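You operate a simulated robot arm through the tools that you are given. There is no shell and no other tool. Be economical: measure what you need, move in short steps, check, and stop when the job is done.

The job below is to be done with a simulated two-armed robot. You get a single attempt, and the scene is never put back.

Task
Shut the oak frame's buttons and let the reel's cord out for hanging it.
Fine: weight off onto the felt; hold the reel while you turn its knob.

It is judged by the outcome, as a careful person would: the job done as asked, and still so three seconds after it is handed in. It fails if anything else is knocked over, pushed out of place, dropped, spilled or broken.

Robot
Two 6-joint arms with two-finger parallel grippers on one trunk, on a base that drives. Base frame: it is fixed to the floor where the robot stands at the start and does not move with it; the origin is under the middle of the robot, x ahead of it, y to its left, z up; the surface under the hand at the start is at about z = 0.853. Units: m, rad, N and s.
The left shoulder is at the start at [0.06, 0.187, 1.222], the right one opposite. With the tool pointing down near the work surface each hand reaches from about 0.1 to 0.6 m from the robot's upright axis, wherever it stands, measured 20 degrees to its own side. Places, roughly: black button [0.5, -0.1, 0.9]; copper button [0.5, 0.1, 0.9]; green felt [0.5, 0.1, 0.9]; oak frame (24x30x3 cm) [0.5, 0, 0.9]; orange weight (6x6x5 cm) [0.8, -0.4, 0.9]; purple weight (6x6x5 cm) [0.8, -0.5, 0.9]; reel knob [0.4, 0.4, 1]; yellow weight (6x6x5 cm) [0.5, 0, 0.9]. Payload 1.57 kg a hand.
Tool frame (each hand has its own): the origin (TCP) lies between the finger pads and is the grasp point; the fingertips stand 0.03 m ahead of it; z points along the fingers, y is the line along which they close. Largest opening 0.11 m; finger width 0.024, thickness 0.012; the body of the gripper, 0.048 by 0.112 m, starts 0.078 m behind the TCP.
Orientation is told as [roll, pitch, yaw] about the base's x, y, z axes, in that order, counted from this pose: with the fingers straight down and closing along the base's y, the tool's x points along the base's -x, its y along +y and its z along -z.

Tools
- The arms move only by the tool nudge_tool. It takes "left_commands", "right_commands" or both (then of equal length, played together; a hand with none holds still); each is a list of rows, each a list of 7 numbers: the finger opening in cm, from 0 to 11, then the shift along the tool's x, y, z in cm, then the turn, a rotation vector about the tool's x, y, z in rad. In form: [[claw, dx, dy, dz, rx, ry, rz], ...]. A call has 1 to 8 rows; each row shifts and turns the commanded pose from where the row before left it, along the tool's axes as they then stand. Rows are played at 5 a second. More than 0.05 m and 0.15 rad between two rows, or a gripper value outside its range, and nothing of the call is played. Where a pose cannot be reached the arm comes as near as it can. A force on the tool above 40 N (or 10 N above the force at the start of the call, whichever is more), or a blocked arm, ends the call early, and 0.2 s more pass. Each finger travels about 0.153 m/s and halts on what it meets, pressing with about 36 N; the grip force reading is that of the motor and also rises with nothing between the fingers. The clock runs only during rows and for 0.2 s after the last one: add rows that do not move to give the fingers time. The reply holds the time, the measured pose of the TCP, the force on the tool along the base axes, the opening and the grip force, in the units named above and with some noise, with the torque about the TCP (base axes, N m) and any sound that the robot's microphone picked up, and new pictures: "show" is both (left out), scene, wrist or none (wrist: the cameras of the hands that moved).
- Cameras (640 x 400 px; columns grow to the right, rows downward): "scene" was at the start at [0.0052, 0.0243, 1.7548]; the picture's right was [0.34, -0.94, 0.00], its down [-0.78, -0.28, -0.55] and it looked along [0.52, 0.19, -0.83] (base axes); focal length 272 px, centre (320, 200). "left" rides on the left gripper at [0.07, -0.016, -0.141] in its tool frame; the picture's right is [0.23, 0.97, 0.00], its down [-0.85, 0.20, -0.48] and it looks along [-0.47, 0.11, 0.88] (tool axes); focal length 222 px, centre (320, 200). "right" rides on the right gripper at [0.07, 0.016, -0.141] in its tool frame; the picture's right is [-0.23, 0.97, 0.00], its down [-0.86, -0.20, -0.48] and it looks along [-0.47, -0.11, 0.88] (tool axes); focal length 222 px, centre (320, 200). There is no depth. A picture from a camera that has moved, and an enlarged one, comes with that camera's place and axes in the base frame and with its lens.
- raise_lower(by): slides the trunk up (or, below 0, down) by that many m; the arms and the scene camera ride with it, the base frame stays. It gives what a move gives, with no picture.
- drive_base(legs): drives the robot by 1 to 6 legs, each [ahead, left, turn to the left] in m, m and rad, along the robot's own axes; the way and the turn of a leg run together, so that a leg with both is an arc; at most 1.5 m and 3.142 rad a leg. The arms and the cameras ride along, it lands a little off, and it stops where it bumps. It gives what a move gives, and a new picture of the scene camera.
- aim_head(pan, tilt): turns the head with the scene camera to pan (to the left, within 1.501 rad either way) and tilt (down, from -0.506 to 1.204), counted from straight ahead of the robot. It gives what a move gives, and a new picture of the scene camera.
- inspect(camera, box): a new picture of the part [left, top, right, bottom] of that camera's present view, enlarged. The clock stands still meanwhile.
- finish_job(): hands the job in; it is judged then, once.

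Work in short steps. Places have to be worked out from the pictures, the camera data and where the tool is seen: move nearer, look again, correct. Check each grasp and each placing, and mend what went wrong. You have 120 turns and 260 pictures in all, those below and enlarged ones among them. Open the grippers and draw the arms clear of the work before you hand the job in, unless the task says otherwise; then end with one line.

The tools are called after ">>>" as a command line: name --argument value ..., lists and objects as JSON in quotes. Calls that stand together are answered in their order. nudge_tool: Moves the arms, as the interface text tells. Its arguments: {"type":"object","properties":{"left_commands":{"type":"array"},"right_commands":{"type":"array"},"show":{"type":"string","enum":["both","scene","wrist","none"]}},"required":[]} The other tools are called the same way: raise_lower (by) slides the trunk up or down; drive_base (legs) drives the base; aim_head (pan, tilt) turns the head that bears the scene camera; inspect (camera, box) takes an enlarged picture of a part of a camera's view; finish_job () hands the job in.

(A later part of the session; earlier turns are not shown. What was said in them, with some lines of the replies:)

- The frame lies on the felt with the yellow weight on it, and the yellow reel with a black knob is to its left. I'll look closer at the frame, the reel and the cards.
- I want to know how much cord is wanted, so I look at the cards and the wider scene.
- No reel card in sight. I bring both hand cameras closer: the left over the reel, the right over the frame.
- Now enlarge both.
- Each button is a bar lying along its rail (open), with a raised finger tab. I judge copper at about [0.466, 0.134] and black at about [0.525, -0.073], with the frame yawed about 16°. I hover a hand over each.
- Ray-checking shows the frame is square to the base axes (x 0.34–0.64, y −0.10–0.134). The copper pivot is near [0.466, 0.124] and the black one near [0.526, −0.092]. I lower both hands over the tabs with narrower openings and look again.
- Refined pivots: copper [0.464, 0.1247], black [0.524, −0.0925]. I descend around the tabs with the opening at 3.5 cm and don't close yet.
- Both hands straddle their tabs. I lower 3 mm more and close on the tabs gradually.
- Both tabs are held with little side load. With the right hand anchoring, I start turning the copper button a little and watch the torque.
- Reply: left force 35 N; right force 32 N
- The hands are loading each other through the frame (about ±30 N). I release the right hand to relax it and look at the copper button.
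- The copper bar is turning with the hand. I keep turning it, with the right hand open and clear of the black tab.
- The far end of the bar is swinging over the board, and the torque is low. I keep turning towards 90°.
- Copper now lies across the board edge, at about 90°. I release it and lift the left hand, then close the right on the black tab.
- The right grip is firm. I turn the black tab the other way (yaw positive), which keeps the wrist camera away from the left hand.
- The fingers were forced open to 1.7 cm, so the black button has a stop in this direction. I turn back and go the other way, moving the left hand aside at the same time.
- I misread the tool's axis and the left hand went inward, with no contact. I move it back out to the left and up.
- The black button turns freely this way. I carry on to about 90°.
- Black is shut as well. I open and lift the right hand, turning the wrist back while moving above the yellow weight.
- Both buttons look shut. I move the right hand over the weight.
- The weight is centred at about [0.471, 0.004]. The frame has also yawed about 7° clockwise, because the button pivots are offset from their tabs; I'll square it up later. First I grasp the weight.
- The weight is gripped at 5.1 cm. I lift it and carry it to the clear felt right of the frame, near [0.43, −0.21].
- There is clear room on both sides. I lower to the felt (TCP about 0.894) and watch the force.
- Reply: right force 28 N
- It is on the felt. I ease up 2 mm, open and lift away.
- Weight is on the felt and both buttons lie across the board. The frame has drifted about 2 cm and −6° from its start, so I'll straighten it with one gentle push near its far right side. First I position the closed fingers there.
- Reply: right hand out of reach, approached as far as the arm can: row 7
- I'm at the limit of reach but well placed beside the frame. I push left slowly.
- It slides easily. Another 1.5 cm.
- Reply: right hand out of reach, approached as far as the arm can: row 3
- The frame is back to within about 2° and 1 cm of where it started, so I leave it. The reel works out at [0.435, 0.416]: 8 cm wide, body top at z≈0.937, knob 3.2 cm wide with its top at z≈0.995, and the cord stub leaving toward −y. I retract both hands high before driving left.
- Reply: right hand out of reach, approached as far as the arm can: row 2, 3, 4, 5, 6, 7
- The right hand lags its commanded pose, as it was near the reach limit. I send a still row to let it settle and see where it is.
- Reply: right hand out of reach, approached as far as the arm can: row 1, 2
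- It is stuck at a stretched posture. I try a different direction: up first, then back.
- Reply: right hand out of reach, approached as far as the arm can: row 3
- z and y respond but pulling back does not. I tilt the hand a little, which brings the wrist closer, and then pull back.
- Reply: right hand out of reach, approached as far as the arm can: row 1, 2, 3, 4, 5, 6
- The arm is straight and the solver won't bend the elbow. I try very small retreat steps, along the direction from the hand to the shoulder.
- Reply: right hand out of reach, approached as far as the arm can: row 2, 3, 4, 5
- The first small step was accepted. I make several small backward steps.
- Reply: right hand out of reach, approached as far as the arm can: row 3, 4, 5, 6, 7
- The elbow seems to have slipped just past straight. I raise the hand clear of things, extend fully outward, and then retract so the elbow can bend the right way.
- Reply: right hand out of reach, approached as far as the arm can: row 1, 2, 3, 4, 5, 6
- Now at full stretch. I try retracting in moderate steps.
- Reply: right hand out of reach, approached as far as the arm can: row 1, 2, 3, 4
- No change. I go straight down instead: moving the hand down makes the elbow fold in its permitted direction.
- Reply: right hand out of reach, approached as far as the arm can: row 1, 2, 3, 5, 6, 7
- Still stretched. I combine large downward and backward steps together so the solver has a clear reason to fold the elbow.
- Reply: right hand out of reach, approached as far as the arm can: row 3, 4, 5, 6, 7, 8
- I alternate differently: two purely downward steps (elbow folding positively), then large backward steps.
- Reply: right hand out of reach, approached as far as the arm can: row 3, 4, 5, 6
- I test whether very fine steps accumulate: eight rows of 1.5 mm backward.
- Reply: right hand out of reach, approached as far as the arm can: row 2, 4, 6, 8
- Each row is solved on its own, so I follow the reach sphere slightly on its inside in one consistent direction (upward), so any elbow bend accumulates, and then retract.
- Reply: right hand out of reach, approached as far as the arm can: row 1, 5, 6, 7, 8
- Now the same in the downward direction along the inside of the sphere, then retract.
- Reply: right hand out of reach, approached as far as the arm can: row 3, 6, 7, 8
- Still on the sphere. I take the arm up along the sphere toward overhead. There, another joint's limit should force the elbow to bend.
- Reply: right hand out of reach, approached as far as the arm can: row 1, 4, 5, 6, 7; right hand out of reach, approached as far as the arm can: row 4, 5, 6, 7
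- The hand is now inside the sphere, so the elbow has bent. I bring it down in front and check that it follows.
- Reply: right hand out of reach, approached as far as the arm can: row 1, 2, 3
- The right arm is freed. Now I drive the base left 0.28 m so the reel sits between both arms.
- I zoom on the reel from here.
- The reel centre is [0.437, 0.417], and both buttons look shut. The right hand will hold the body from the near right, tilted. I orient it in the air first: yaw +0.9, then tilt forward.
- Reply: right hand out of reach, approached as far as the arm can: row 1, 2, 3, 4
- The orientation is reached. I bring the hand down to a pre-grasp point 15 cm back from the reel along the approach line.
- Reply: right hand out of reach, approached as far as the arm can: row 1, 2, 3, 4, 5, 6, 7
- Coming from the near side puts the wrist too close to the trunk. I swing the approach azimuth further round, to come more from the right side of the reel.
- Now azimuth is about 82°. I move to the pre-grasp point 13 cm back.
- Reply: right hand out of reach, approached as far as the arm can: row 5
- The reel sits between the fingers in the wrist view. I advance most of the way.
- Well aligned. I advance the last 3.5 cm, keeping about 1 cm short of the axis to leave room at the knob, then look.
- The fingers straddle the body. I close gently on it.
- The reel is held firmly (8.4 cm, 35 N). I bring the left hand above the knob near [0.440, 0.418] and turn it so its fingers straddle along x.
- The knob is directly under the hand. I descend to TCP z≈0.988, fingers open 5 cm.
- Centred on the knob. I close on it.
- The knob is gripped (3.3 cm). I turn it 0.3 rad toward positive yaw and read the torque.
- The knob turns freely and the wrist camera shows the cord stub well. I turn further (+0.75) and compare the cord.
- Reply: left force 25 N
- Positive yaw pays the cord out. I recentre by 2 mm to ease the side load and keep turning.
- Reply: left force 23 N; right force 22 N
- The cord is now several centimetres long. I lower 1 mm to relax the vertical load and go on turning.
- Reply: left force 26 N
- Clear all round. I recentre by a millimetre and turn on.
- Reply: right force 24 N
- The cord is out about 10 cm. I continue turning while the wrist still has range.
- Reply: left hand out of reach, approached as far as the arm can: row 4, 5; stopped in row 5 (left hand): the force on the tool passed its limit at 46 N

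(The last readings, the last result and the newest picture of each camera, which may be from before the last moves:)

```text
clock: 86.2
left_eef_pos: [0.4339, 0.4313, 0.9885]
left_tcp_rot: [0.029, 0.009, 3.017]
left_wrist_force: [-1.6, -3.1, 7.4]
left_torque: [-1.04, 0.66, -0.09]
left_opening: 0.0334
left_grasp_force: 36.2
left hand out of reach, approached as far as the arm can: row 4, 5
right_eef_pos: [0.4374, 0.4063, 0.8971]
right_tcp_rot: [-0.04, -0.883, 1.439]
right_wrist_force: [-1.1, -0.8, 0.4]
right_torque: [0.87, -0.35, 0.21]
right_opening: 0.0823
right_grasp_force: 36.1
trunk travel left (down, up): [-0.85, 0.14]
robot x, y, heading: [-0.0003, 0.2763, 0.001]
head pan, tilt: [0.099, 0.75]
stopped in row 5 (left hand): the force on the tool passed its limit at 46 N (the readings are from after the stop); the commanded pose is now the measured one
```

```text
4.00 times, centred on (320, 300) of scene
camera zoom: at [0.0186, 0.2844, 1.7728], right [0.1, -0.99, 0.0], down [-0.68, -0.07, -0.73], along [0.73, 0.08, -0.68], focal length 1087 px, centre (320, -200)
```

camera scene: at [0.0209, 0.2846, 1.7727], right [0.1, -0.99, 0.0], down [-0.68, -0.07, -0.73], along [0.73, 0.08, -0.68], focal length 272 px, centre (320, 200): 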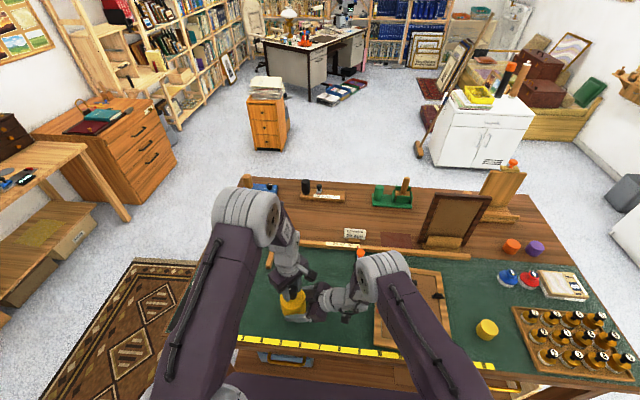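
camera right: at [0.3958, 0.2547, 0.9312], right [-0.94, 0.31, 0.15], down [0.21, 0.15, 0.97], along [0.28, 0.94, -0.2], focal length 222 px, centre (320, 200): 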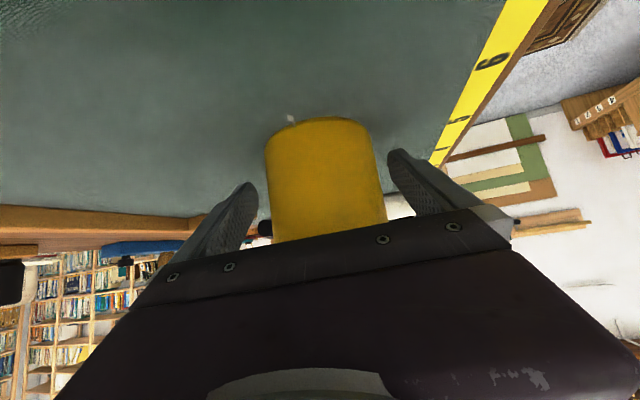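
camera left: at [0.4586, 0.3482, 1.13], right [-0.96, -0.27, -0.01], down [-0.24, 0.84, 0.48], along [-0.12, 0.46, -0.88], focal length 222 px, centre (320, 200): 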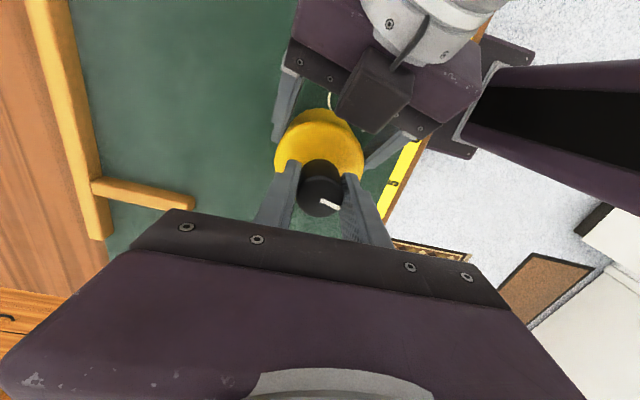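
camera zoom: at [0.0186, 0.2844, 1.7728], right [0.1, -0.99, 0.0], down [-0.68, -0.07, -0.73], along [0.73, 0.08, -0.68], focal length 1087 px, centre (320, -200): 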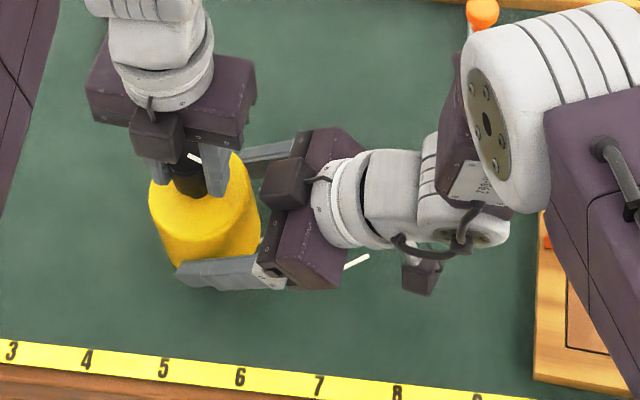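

I hit the wrist limit at about +3.0 rad and the reel was nudged slightly. I ease back to centre, release the knob and lift straight up for a regrip.

>>> nudge_tool --left_commands '[[2, 0.35, 0.7, 0, 0, 0, 0.08], [2, 0.35, 0.7, 0, 0, 0, 0.05], [3.4, 0, 0, 0, 0, 0, 0], [4.4, 0, 0, 0, 0, 0, 0], [4.4, 0, 0, 0, 0, 0, 0]]' --show "none"

>>> inspect --camera "scene" --box '[240, 250, 400, 350]'

```text
clock: 87.4
left_eef_pos: [0.4401, 0.4159, 0.9907]
left_tcp_rot: [0.026, 0.013, 2.888]
left_wrist_force: [-0.3, -0.2, 0.3]
left_torque: [0.02, 0.01, -0.01]
left_opening: 0.0437
left_grasp_force: 0.0
right_eef_pos: [0.4379, 0.4054, 0.8962]
right_tcp_rot: [-0.038, -0.881, 1.435]
right_wrist_force: [0.8, 0.7, -4.3]
right_torque: [-0.05, 0.04, 0.02]
right_opening: 0.0818
right_grasp_force: 36.2
trunk travel left (down, up): [-0.85, 0.14]
robot x, y, heading: [0.0024, 0.276, 0.005]
head pan, tilt: [0.099, 0.75]
```

```text
4.00 times, centred on (320, 300) of scene
camera zoom: at [0.0206, 0.2844, 1.7727], right [0.1, -0.99, 0.0], down [-0.68, -0.07, -0.73], along [0.73, 0.08, -0.68], focal length 1087 px, centre (320, -200)
```

zoom: 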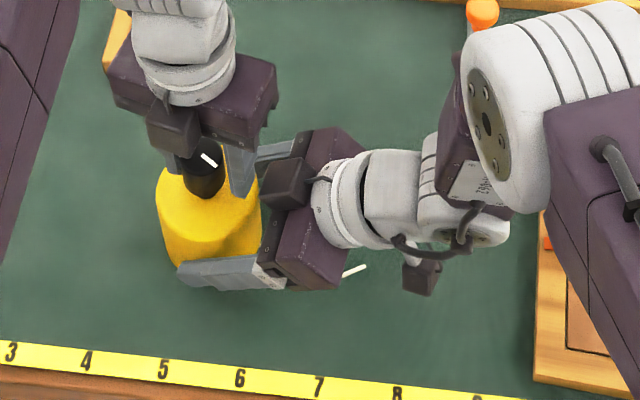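

Released cleanly. I lift and unwind the left wrist for another stroke.

>>> nudge_tool --left_commands '[[4.4, 0, 0, -3, 0, 0, 0], [4.4, 0, 0, -3, 0, 0, 0.15], [5, 0, 0, 0, 0, 0, 0.15], [5, 0, 0, 0, 0, 0, 0.15], [5, 0, 0, 0, 0, 0, 0.15], [5, 0, 0, 0, 0, 0, 0.15], [5, 0, 0, 0, 0, 0, 0.15], [5, 0, 0, 0, 0, 0, 0.15]]' --show "none"

>>> nudge_tool --left_commands '[[5, 0, 0, 0, 0, 0, 0.15], [5, 0, 0, 0, 0, 0, 0.15], [5, 0, 0, 0, 0, 0, 0.15], [5, 0, 0, 0, 0, 0, 0.15], [5, 0, 0, 0, 0, 0, 0.15], [5, 0, 0, 0, 0, 0, 0.15], [5, 0, 0, 0, 0, 0, 0.15], [5, 0, 0, 0, 0, 0, 0.15]]' --show "none"

>>> nudge_tool --left_commands '[[5, 0, 0, 0, 0, 0, 0.15], [5, 0, 0, 0, 0, 0, 0.15], [5, 0, 0, 0, 0, 0, 0.15], [5, 0, 0, 0, 0, 0, 0.15], [5, 0, 0, 0, 0, 0, 0.15], [5, 0, 0, 0, 0, 0, 0.15], [5, 0, 0, 0, 0, 0, 0.15], [5, 0, 0, 0, 0, 0, 0.15]]' --show "wrist"

>>> inspect --camera "scene" --box '[240, 250, 400, 350]'

>>> inspect --camera "right" --box '[160, 0, 480, 200]'

```text
clock: 89.2
left_eef_pos: [0.4397, 0.4171, 1.0492]
left_tcp_rot: [0.0, 0.028, 1.835]
left_wrist_force: [-0.8, 0.2, -0.8]
left_torque: [0.02, 0.02, 0.02]
left_opening: 0.0501
left_grasp_force: 0.0
right_eef_pos: [0.4389, 0.406, 0.8954]
right_tcp_rot: [-0.036, -0.882, 1.435]
right_wrist_force: [-0.1, -0.6, -2.2]
right_torque: [-0.03, -0.02, 0.02]
right_opening: 0.0817
right_grasp_force: 36.2
trunk travel left (down, up): [-0.85, 0.14]
robot x, y, heading: [0.0008, 0.2759, 0.003]
head pan, tilt: [0.099, 0.75]
```

```text
clock: 91.0
left_eef_pos: [0.4406, 0.4181, 1.0485]
left_tcp_rot: [-0.026, 0.012, 0.633]
left_wrist_force: [-1.1, -0.2, -0.9]
left_torque: [0.0, -0.02, 0.0]
left_opening: 0.0502
left_grasp_force: 0.1
right_eef_pos: [0.4377, 0.4063, 0.8975]
right_tcp_rot: [-0.038, -0.881, 1.435]
right_wrist_force: [0.8, -0.9, -3.8]
right_torque: [-0.06, 0.01, -0.04]
right_opening: 0.0817
right_grasp_force: 36.0
trunk travel left (down, up): [-0.85, 0.14]
robot x, y, heading: [-0.002, 0.2733, 0.003]
head pan, tilt: [0.099, 0.75]
```

```text
clock: 92.8
left_eef_pos: [0.4415, 0.4177, 1.0482]
left_tcp_rot: [-0.02, -0.018, -0.562]
left_wrist_force: [-0.1, 0.1, -0.2]
left_torque: [0.04, -0.02, -0.01]
left_opening: 0.0502
left_grasp_force: 0.0
right_eef_pos: [0.4386, 0.4075, 0.8965]
right_tcp_rot: [-0.037, -0.883, 1.436]
right_wrist_force: [0.4, 0.3, -3.0]
right_torque: [-0.07, -0.03, 0.01]
right_opening: 0.0817
right_grasp_force: 35.8
trunk travel left (down, up): [-0.85, 0.14]
robot x, y, heading: [0.0034, 0.2746, 0.006]
head pan, tilt: [0.099, 0.75]
camera left: at [0.3718, 0.4458, 1.1884], right [0.33, 0.94, -0.02], down [0.83, -0.28, 0.49], along [0.46, -0.18, -0.87], focal length 222 px, centre (320, 200)
```

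left: 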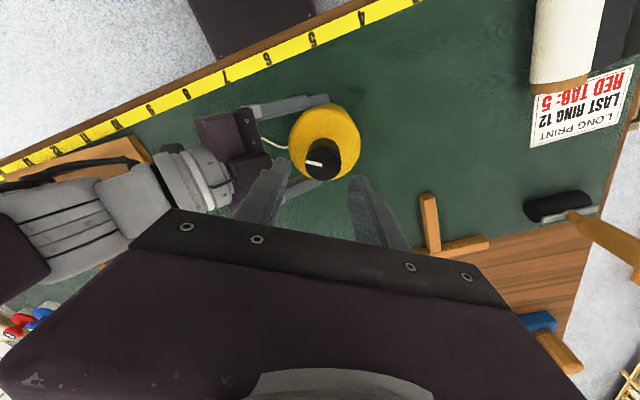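

```text
4.00 times, centred on (320, 300) of scene
camera zoom: at [0.0208, 0.2846, 1.7727], right [0.1, -0.99, 0.0], down [-0.68, -0.07, -0.73], along [0.73, 0.08, -0.68], focal length 1087 px, centre (320, -200)
```

zoom: 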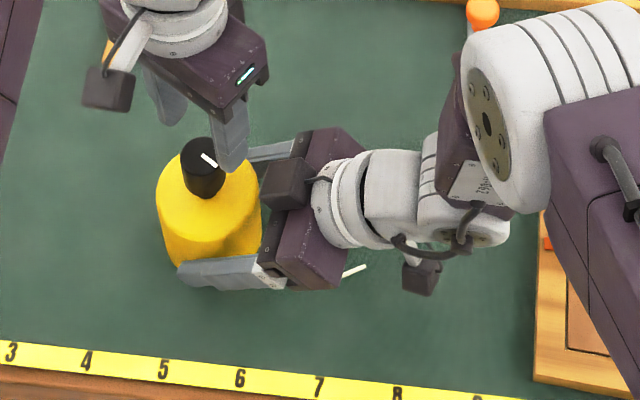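

```text
2.00 times, centred on (320, 100) of right
camera zoom: at [0.3961, 0.257, 0.9315], right [-0.94, 0.3, 0.15], down [0.2, 0.14, 0.97], along [0.27, 0.94, -0.2], focal length 444 px, centre (320, 400)
```

zoom: 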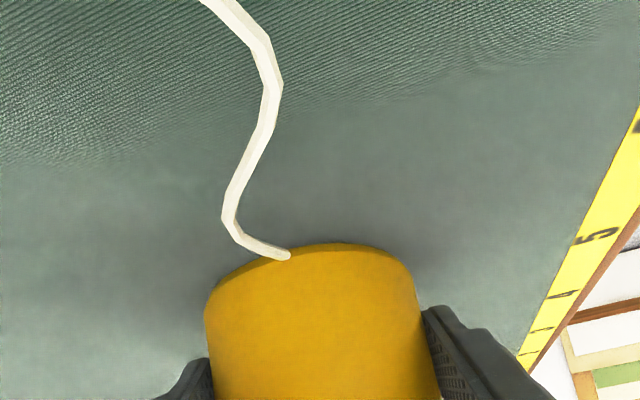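

The knob is at about [0.438, 0.422]. I unwind a bit further, recentre and descend to regrip.

>>> nudge_tool --left_commands '[[5, 0.47, 0.18, 0, 0, 0, 0.15], [5, 0, 0, 0, 0, 0, 0.15], [5, 0, 0, 0, 0, 0, 0.15], [5, 0, 0, 0, 0, 0, 0.15], [5, 0, 0, 0, 0, 0, 0.15], [5, 0, 0, 3, 0, 0, 0], [5, 0, 0, 2.8, 0, 0, 0], [5, 0, 0, 0, 0, 0, 0]]' --show "wrist"

>>> inspect --camera "left" --box '[240, 100, 400, 230]'

```text
clock: 94.6
left_eef_pos: [0.4343, 0.4196, 0.9887]
left_tcp_rot: [-0.003, -0.027, -1.312]
left_wrist_force: [0.7, 0.2, -0.1]
left_torque: [0.01, 0.0, 0.02]
left_opening: 0.0501
left_grasp_force: 0.1
right_eef_pos: [0.4375, 0.4062, 0.8967]
right_tcp_rot: [-0.038, -0.881, 1.436]
right_wrist_force: [-0.5, 0.0, -4.1]
right_torque: [-0.05, -0.01, 0.01]
right_opening: 0.0821
right_grasp_force: 35.8
trunk travel left (down, up): [-0.85, 0.14]
robot x, y, heading: [-0.0039, 0.2773, -0.0]
head pan, tilt: [0.099, 0.75]
camera left: at [0.4015, 0.487, 1.1288], right [0.88, 0.47, -0.01], down [0.41, -0.76, 0.5], along [0.23, -0.45, -0.86], focal length 222 px, centre (320, 200)
```

left: 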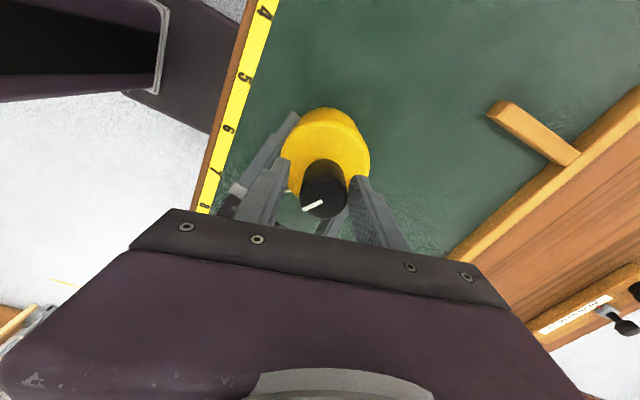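

```text
3.08 times, centred on (320, 165) of left
camera zoom: at [0.4015, 0.487, 1.1288], right [0.88, 0.47, -0.01], down [0.41, -0.76, 0.5], along [0.23, -0.45, -0.86], focal length 684 px, centre (320, 308)
```

zoom: 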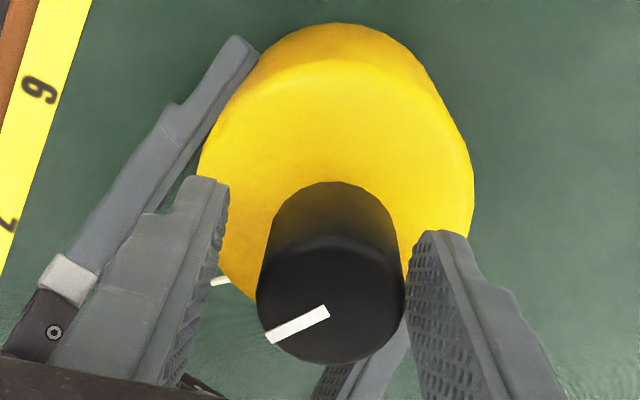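

The knob is about 3 mm off-centre toward +x. I shift and close.

>>> nudge_tool --left_commands '[[5, 0, 0.3, 0, 0, 0, 0], [4, 0, 0, 0, 0, 0, 0], [3.4, 0, 0, 0, 0, 0, 0], [2.8, 0, 0, 0, 0, 0, 0], [2, 0, 0, 0, 0, 0, 0], [2, 0, 0, 0, 0, 0, 0]]' --show "none"

>>> nudge_tool --left_commands '[[2, 0, 0, 0, 0, 0, -0.15], [2, 0, 0, 0, 0, 0, -0.15], [2, 0, 0, 0, 0, 0, -0.15], [2, 0, 0, 0, 0, 0, -0.15], [2, 0, 0, 0, 0, 0, -0.15], [2, 0, 0, 0, 0, 0, 0]]' --show "none"

>>> inspect --camera "scene" --box '[240, 250, 400, 350]'

```text
clock: 96.0
left_eef_pos: [0.439, 0.4212, 0.9897]
left_tcp_rot: [0.0, -0.026, -1.309]
left_wrist_force: [-6.4, -1.1, 0.3]
left_torque: [0.04, -0.98, -0.06]
left_opening: 0.0327
left_grasp_force: 35.8
right_eef_pos: [0.4386, 0.4062, 0.8963]
right_tcp_rot: [-0.037, -0.881, 1.433]
right_wrist_force: [6.9, 1.0, -3.0]
right_torque: [-0.19, 1.62, -0.12]
right_opening: 0.0818
right_grasp_force: 35.9
trunk travel left (down, up): [-0.85, 0.14]
robot x, y, heading: [-0.0015, 0.2766, 0.004]
head pan, tilt: [0.099, 0.75]
```

```text
clock: 97.4
left_eef_pos: [0.441, 0.4195, 0.991]
left_tcp_rot: [-0.019, -0.02, -0.562]
left_wrist_force: [-2.1, -2.1, 0.3]
left_torque: [0.58, -0.69, -0.22]
left_opening: 0.033
left_grasp_force: 36.3
right_eef_pos: [0.4373, 0.4055, 0.8953]
right_tcp_rot: [-0.038, -0.879, 1.437]
right_wrist_force: [1.1, 2.2, -3.3]
right_torque: [-0.83, 0.92, 0.2]
right_opening: 0.0821
right_grasp_force: 35.8
trunk travel left (down, up): [-0.85, 0.14]
robot x, y, heading: [-0.0002, 0.2737, 0.004]
head pan, tilt: [0.099, 0.75]
```

```text
4.00 times, centred on (320, 300) of scene
camera zoom: at [0.0209, 0.2846, 1.7727], right [0.1, -0.99, 0.0], down [-0.68, -0.07, -0.73], along [0.73, 0.08, -0.68], focal length 1087 px, centre (320, -200)
```

zoom: 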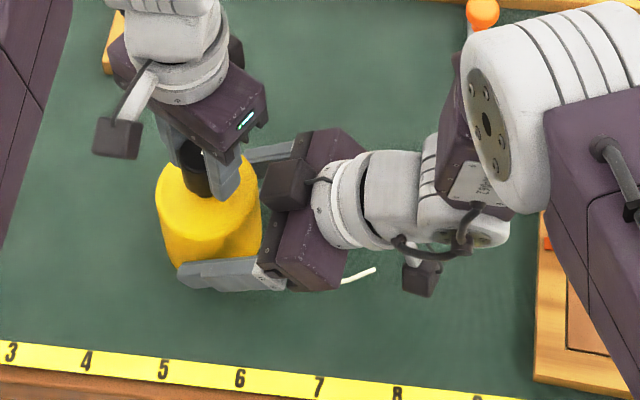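

The cord advanced a little, and a slight resisting torque (0.2) has appeared. I continue carefully and watch.

>>> nudge_tool --left_commands '[[2, 0, 0, 0, 0, 0, -0.12], [2, 0, 0, 0, 0, 0, -0.12], [2, 0, 0, 0, 0, 0, -0.12], [2, 0, 0, 0, 0, 0, -0.12], [2, 0, 0, 0, 0, 0, 0]]' --show "wrist"

>>> inspect --camera "left" --box '[240, 100, 400, 230]'

>>> inspect --camera "scene" --box '[240, 250, 400, 350]'

```text
clock: 98.6
left_eef_pos: [0.4406, 0.4209, 0.9895]
left_tcp_rot: [-0.029, -0.01, -0.078]
left_wrist_force: [5.8, 10.9, -1.0]
left_torque: [1.19, -0.75, -0.22]
left_opening: 0.0332
left_grasp_force: 35.1
right_eef_pos: [0.4374, 0.4056, 0.8958]
right_tcp_rot: [-0.037, -0.879, 1.435]
right_wrist_force: [-7.0, -11.1, -2.6]
right_torque: [-0.17, 0.24, 0.34]
right_opening: 0.0822
right_grasp_force: 35.7
trunk travel left (down, up): [-0.85, 0.14]
robot x, y, heading: [-0.0027, 0.2737, 0.008]
head pan, tilt: [0.099, 0.75]
camera left: at [0.3694, 0.415, 1.1306], right [-0.15, 0.99, -0.03], down [0.86, 0.14, 0.48], along [0.48, 0.05, -0.88], focal length 222 px, centre (320, 200)
```

left: 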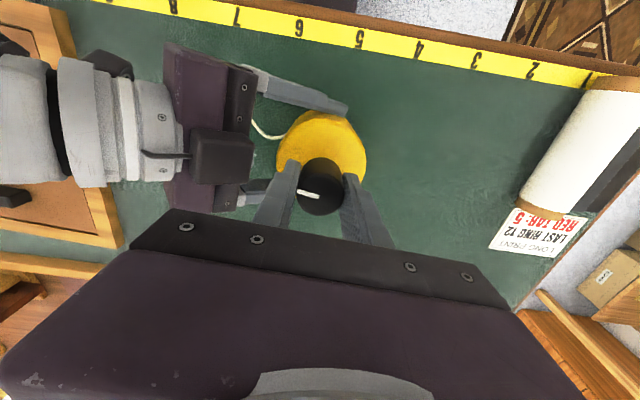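

```text
3.08 times, centred on (320, 165) of left
camera zoom: at [0.3694, 0.415, 1.1306], right [-0.15, 0.99, -0.03], down [0.86, 0.14, 0.48], along [0.48, 0.05, -0.88], focal length 684 px, centre (320, 308)
```

zoom: 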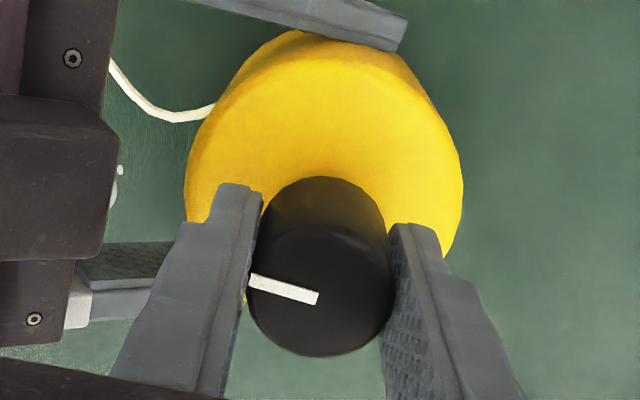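

```text
4.00 times, centred on (320, 300) of scene
camera zoom: at [0.0209, 0.2846, 1.7727], right [0.1, -0.99, 0.0], down [-0.68, -0.07, -0.73], along [0.73, 0.08, -0.68], focal length 1087 px, centre (320, -200)
```

zoom: 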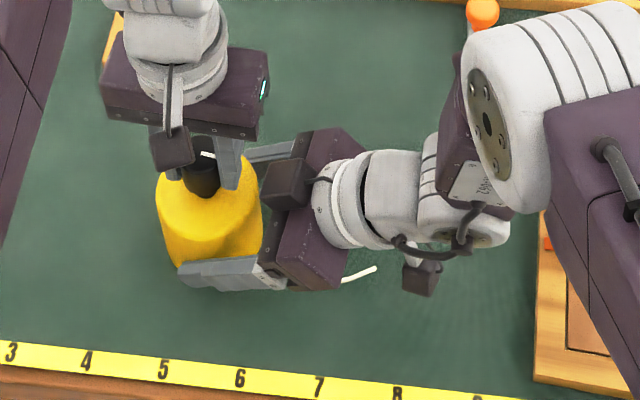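

The white mark now points to −y: the knob has turned about 270° and slips in the fingers, with the cord no longer advancing. That is its stop, so the cord is fully out. I release the knob and lift the left hand.

>>> nudge_tool --left_commands '[[3.4, 0, 0, 0, 0, 0, 0], [4.4, 0, 0, 0, 0, 0, 0], [4.4, 0, 0, -1.5, 0, 0, 0], [4.4, 0, 0, -3, 0, 0, 0], [5, 0, 0, -4, 0, 0, 0], [5, 0, 0, -4, 0, 0, 0], [5, 0, 2, -4, 0, 0, 0], [5, 0, 4, 0, 0, 0, 0]]' --show "none"

>>> inspect --camera "scene" --box '[240, 250, 400, 350]'

>>> inspect --camera "right" --box '[160, 0, 480, 200]'

```text
clock: 100.4
left_eef_pos: [0.4426, 0.4883, 1.1527]
left_tcp_rot: [-0.03, -0.007, -0.082]
left_wrist_force: [-0.1, 0.6, 0.2]
left_torque: [0.0, 0.01, 0.0]
left_opening: 0.0503
left_grasp_force: 0.0
right_eef_pos: [0.4385, 0.4082, 0.8957]
right_tcp_rot: [-0.036, -0.879, 1.435]
right_wrist_force: [-0.5, 0.3, -2.7]
right_torque: [-0.08, 0.0, 0.0]
right_opening: 0.0814
right_grasp_force: 36.4
trunk travel left (down, up): [-0.85, 0.14]
robot x, y, heading: [0.0039, 0.2751, 0.006]
head pan, tilt: [0.099, 0.75]
```

```text
4.00 times, centred on (320, 300) of scene
camera zoom: at [0.0219, 0.2873, 1.7727], right [0.1, -0.99, 0.0], down [-0.68, -0.07, -0.73], along [0.73, 0.08, -0.68], focal length 1087 px, centre (320, -200)
```

zoom: 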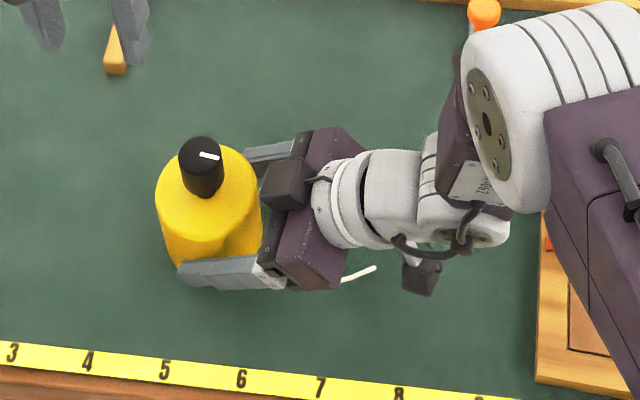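

```text
2.00 times, centred on (320, 100) of right
camera zoom: at [0.3967, 0.2583, 0.9312], right [-0.94, 0.3, 0.15], down [0.2, 0.14, 0.97], along [0.27, 0.94, -0.2], focal length 444 px, centre (320, 400)
```

zoom: 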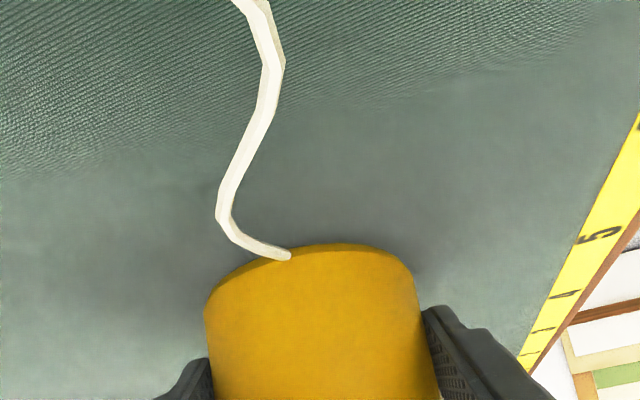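

The reel leans a few degrees in the grip. I ease it down 3 mm to seat on the felt and read the force.

>>> nudge_tool --right_commands '[[7, 0.12, 0, 0.1, 0, 0, 0], [7, 0.12, 0, 0.1, 0, 0, 0], [7, 0, 0, 0, 0, 0, 0]]' --show "none"

```text
clock: 101.2
left_eef_pos: [0.4409, 0.4853, 1.1532]
left_tcp_rot: [-0.026, -0.01, -0.081]
left_wrist_force: [0.1, 0.8, -0.2]
left_torque: [-0.02, 0.05, -0.02]
left_opening: 0.05
left_grasp_force: 0.1
right_eef_pos: [0.4386, 0.4058, 0.8944]
right_tcp_rot: [-0.042, -0.885, 1.438]
right_wrist_force: [0.2, -1.3, 11.1]
right_torque: [0.3, 0.52, 0.03]
right_opening: 0.0818
right_grasp_force: 35.9
trunk travel left (down, up): [-0.85, 0.14]
robot x, y, heading: [0.0015, 0.2744, 0.006]
head pan, tilt: [0.099, 0.75]
```

It is seated (11 N). I open slowly so it settles flat, then look.

>>> nudge_tool --right_commands '[[8.3, 0, 0, 0, 0, 0, 0], [8.5, 0, 0, 0, 0, 0, 0], [8.8, 0, 0, 0, 0, 0, 0], [9.5, 0, 0, 0, 0, 0, 0], [10.5, 0, 0, 0, 0, 0, 0], [11, 0, 0, 0, 0, 0, 0]]' --show "wrist"

>>> inspect --camera "scene" --box '[240, 250, 400, 350]'

```text
clock: 102.6
left_eef_pos: [0.4428, 0.4866, 1.1523]
left_tcp_rot: [-0.028, -0.009, -0.082]
left_wrist_force: [-0.3, 0.2, -0.4]
left_torque: [0.02, 0.0, 0.0]
left_opening: 0.0501
left_grasp_force: 0.0
right_eef_pos: [0.4388, 0.4049, 0.8933]
right_tcp_rot: [-0.039, -0.88, 1.436]
right_wrist_force: [-0.8, 0.4, 0.7]
right_torque: [0.0, 0.0, -0.02]
right_opening: 0.1098
right_grasp_force: 0.0
trunk travel left (down, up): [-0.85, 0.14]
robot x, y, heading: [0.0025, 0.2795, 0.008]
head pan, tilt: [0.099, 0.75]
camera right: at [0.3962, 0.2573, 0.928], right [-0.94, 0.3, 0.15], down [0.2, 0.14, 0.97], along [0.27, 0.94, -0.2], focal length 222 px, centre (320, 200)
```

right: 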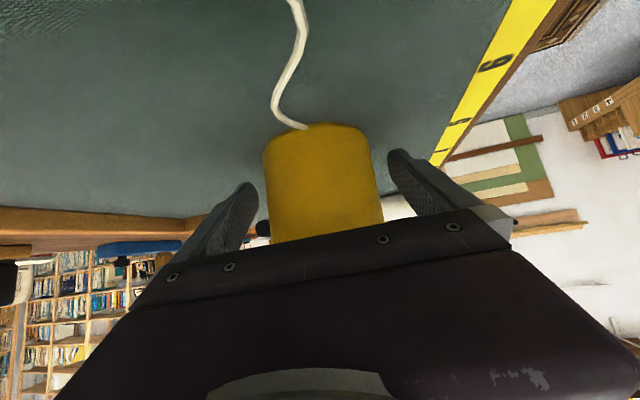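

```text
4.00 times, centred on (320, 300) of scene
camera zoom: at [0.0204, 0.2845, 1.7727], right [0.1, -0.99, 0.0], down [-0.68, -0.07, -0.73], along [0.73, 0.08, -0.68], focal length 1087 px, centre (320, -200)
```

zoom: 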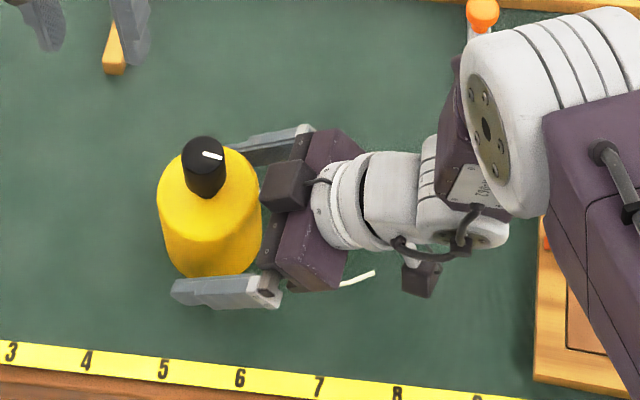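

The reel stands upright with its cord out. I back the right hand away along its approach line and up.

>>> nudge_tool --right_commands '[[11, 0, 0, -3, 0, 0, 0], [11, 0, -0.4, -3, 0, 0, 0], [11, 0, -0.4, -3, 0, 0, 0], [11, 0, -0.4, -3, 0, 0, 0], [11, -2, 0, -3, 0, 0, 0], [11, -2, 0, -3, 0, 0, 0], [11, -2, 0, -3, 0, 0, 0], [11, 0, 0, 0, 0, 0, 0]]' --show "scene"

>>> inspect --camera "scene" --box '[240, 240, 400, 350]'

>>> inspect --camera "scene" --box '[360, 250, 520, 370]'

```text
clock: 104.4
left_eef_pos: [0.4434, 0.4868, 1.153]
left_tcp_rot: [-0.028, -0.008, -0.082]
left_wrist_force: [0.2, -0.6, 0.8]
left_torque: [-0.04, -0.01, 0.0]
left_opening: 0.05
left_grasp_force: 0.1
right_eef_pos: [0.4305, 0.2818, 1.0731]
right_tcp_rot: [-0.036, -0.883, 1.435]
right_wrist_force: [0.2, 0.3, 0.3]
right_torque: [0.02, 0.01, 0.01]
right_opening: 0.1099
right_grasp_force: 0.1
right hand out of reach, approached as far as the arm can: row 3
trunk travel left (down, up): [-0.85, 0.14]
robot x, y, heading: [0.0012, 0.2774, 0.007]
head pan, tilt: [0.099, 0.75]
camera scene: at [0.0206, 0.2846, 1.7727], right [0.1, -0.99, 0.0], down [-0.68, -0.07, -0.73], along [0.73, 0.08, -0.68], focal length 272 px, centre (320, 200)
```

scene: 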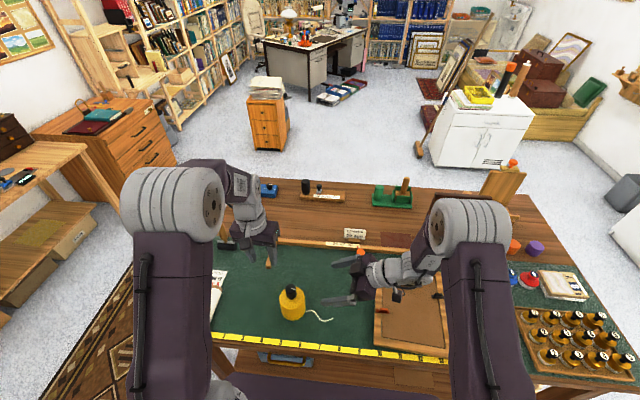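

```text
3.64 times, centred on (320, 295) of scene
camera zoom: at [0.0206, 0.2846, 1.7727], right [0.1, -0.99, 0.0], down [-0.68, -0.07, -0.73], along [0.73, 0.08, -0.68], focal length 988 px, centre (320, -146)
```

zoom: 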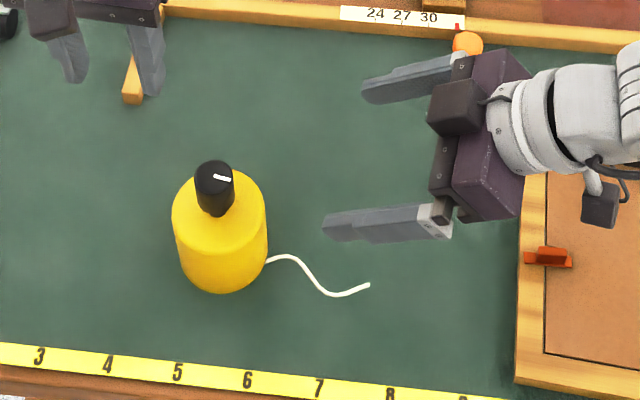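

```text
3.33 times, centred on (440, 310) of scene
camera zoom: at [0.0206, 0.2846, 1.7727], right [0.1, -0.99, 0.0], down [-0.68, -0.07, -0.73], along [0.73, 0.08, -0.68], focal length 906 px, centre (-80, -167)
```

zoom: 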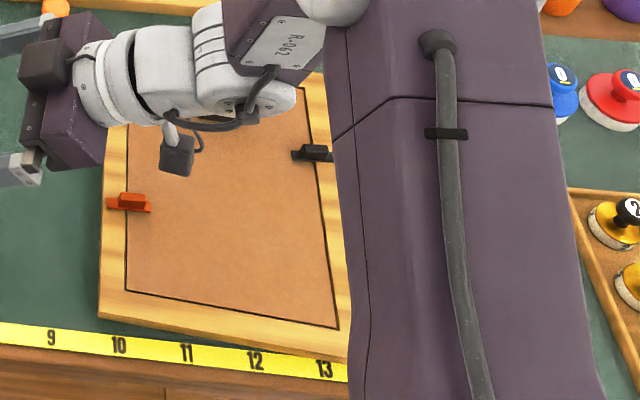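

The cord lies out on the felt, and the reel, frame and buttons look right. I raise both arms clear for a last look.

>>> nudge_tool --left_commands '[[5, 0, 2, -3, 0, 0, 0], [5, 0, 2, -3, 0, 0, 0], [5, 0, 2, -3, 0, 0, 0], [5, 0, 0, 0, 0, 0, 0]]' --right_commands '[[11, -3.1, 0, -2.6, 0, 0, 0], [11, -3.1, 0, -2.6, 0, 0, 0], [11, -3.1, 0, -2.6, 0, 0, 0], [11, 0, 0, 0, 0, 0, 0]]' --show "scene"

>>> inspect --camera "scene" --box '[360, 250, 520, 370]'

>>> inspect --camera "right" --box '[160, 0, 640, 220]'

```text
clock: 105.4
left_eef_pos: [0.4476, 0.5482, 1.2409]
left_tcp_rot: [-0.027, -0.011, -0.081]
left_wrist_force: [-0.1, 0.2, 0.0]
left_torque: [0.0, -0.04, -0.03]
left_opening: 0.0501
left_grasp_force: 0.0
right_eef_pos: [0.4259, 0.2824, 1.1979]
right_tcp_rot: [-0.036, -0.881, 1.436]
right_wrist_force: [0.0, 0.0, -0.3]
right_torque: [0.0, 0.0, -0.01]
right_opening: 0.11
right_grasp_force: 0.1
trunk travel left (down, up): [-0.85, 0.14]
robot x, y, heading: [-0.0016, 0.2748, 0.003]
head pan, tilt: [0.099, 0.75]
camera scene: at [0.0206, 0.284, 1.7727], right [0.1, -0.99, 0.0], down [-0.68, -0.07, -0.73], along [0.73, 0.08, -0.68], focal length 272 px, centre (320, 200)
```

scene: 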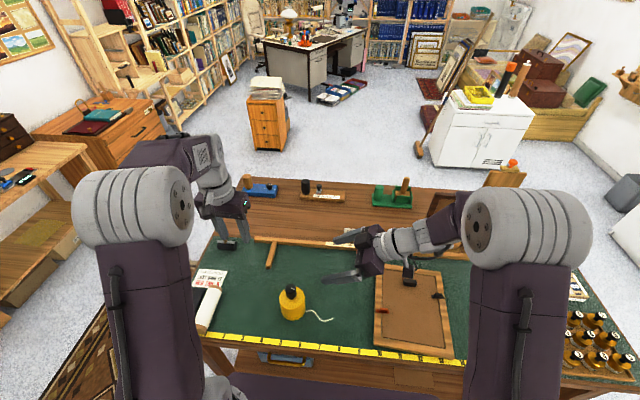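

```text
3.33 times, centred on (440, 310) of scene
camera zoom: at [0.0206, 0.284, 1.7727], right [0.1, -0.99, 0.0], down [-0.68, -0.07, -0.73], along [0.73, 0.08, -0.68], focal length 906 px, centre (-80, -167)
```

zoom: 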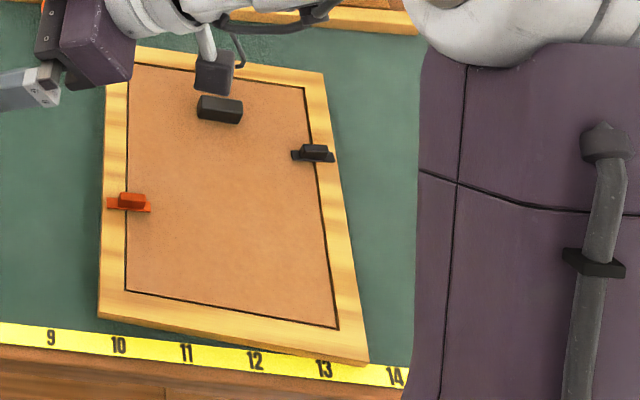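

```text
1.33 times, centred on (400, 110) of right
camera zoom: at [0.3847, 0.1322, 1.2319], right [-0.94, 0.3, 0.15], down [0.2, 0.14, 0.97], along [0.27, 0.94, -0.2], focal length 296 px, centre (213, 320)
```

zoom: 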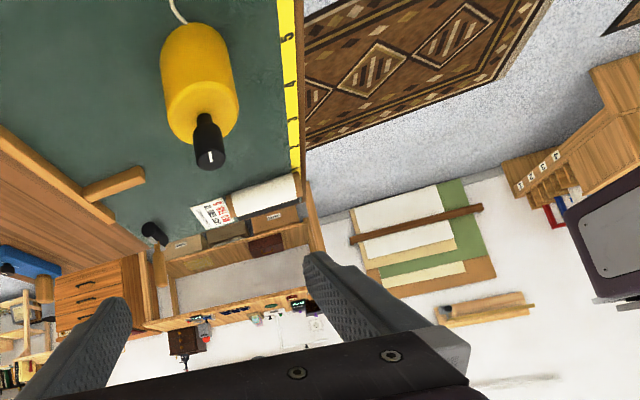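

Both buttons lie across the board, the weight was set down on the felt, the reel is upright with its cord out, and the arms are clear. I hand the job in.

>>> finish_job

```text
The job is handed in.
```

Both of the oak frame's buttons are shut, the yellow weight is on the felt, and the reel's cord is let out (about 12 cm, where the knob stopped turning); the frame ended about 1 cm and 2° off where it started.
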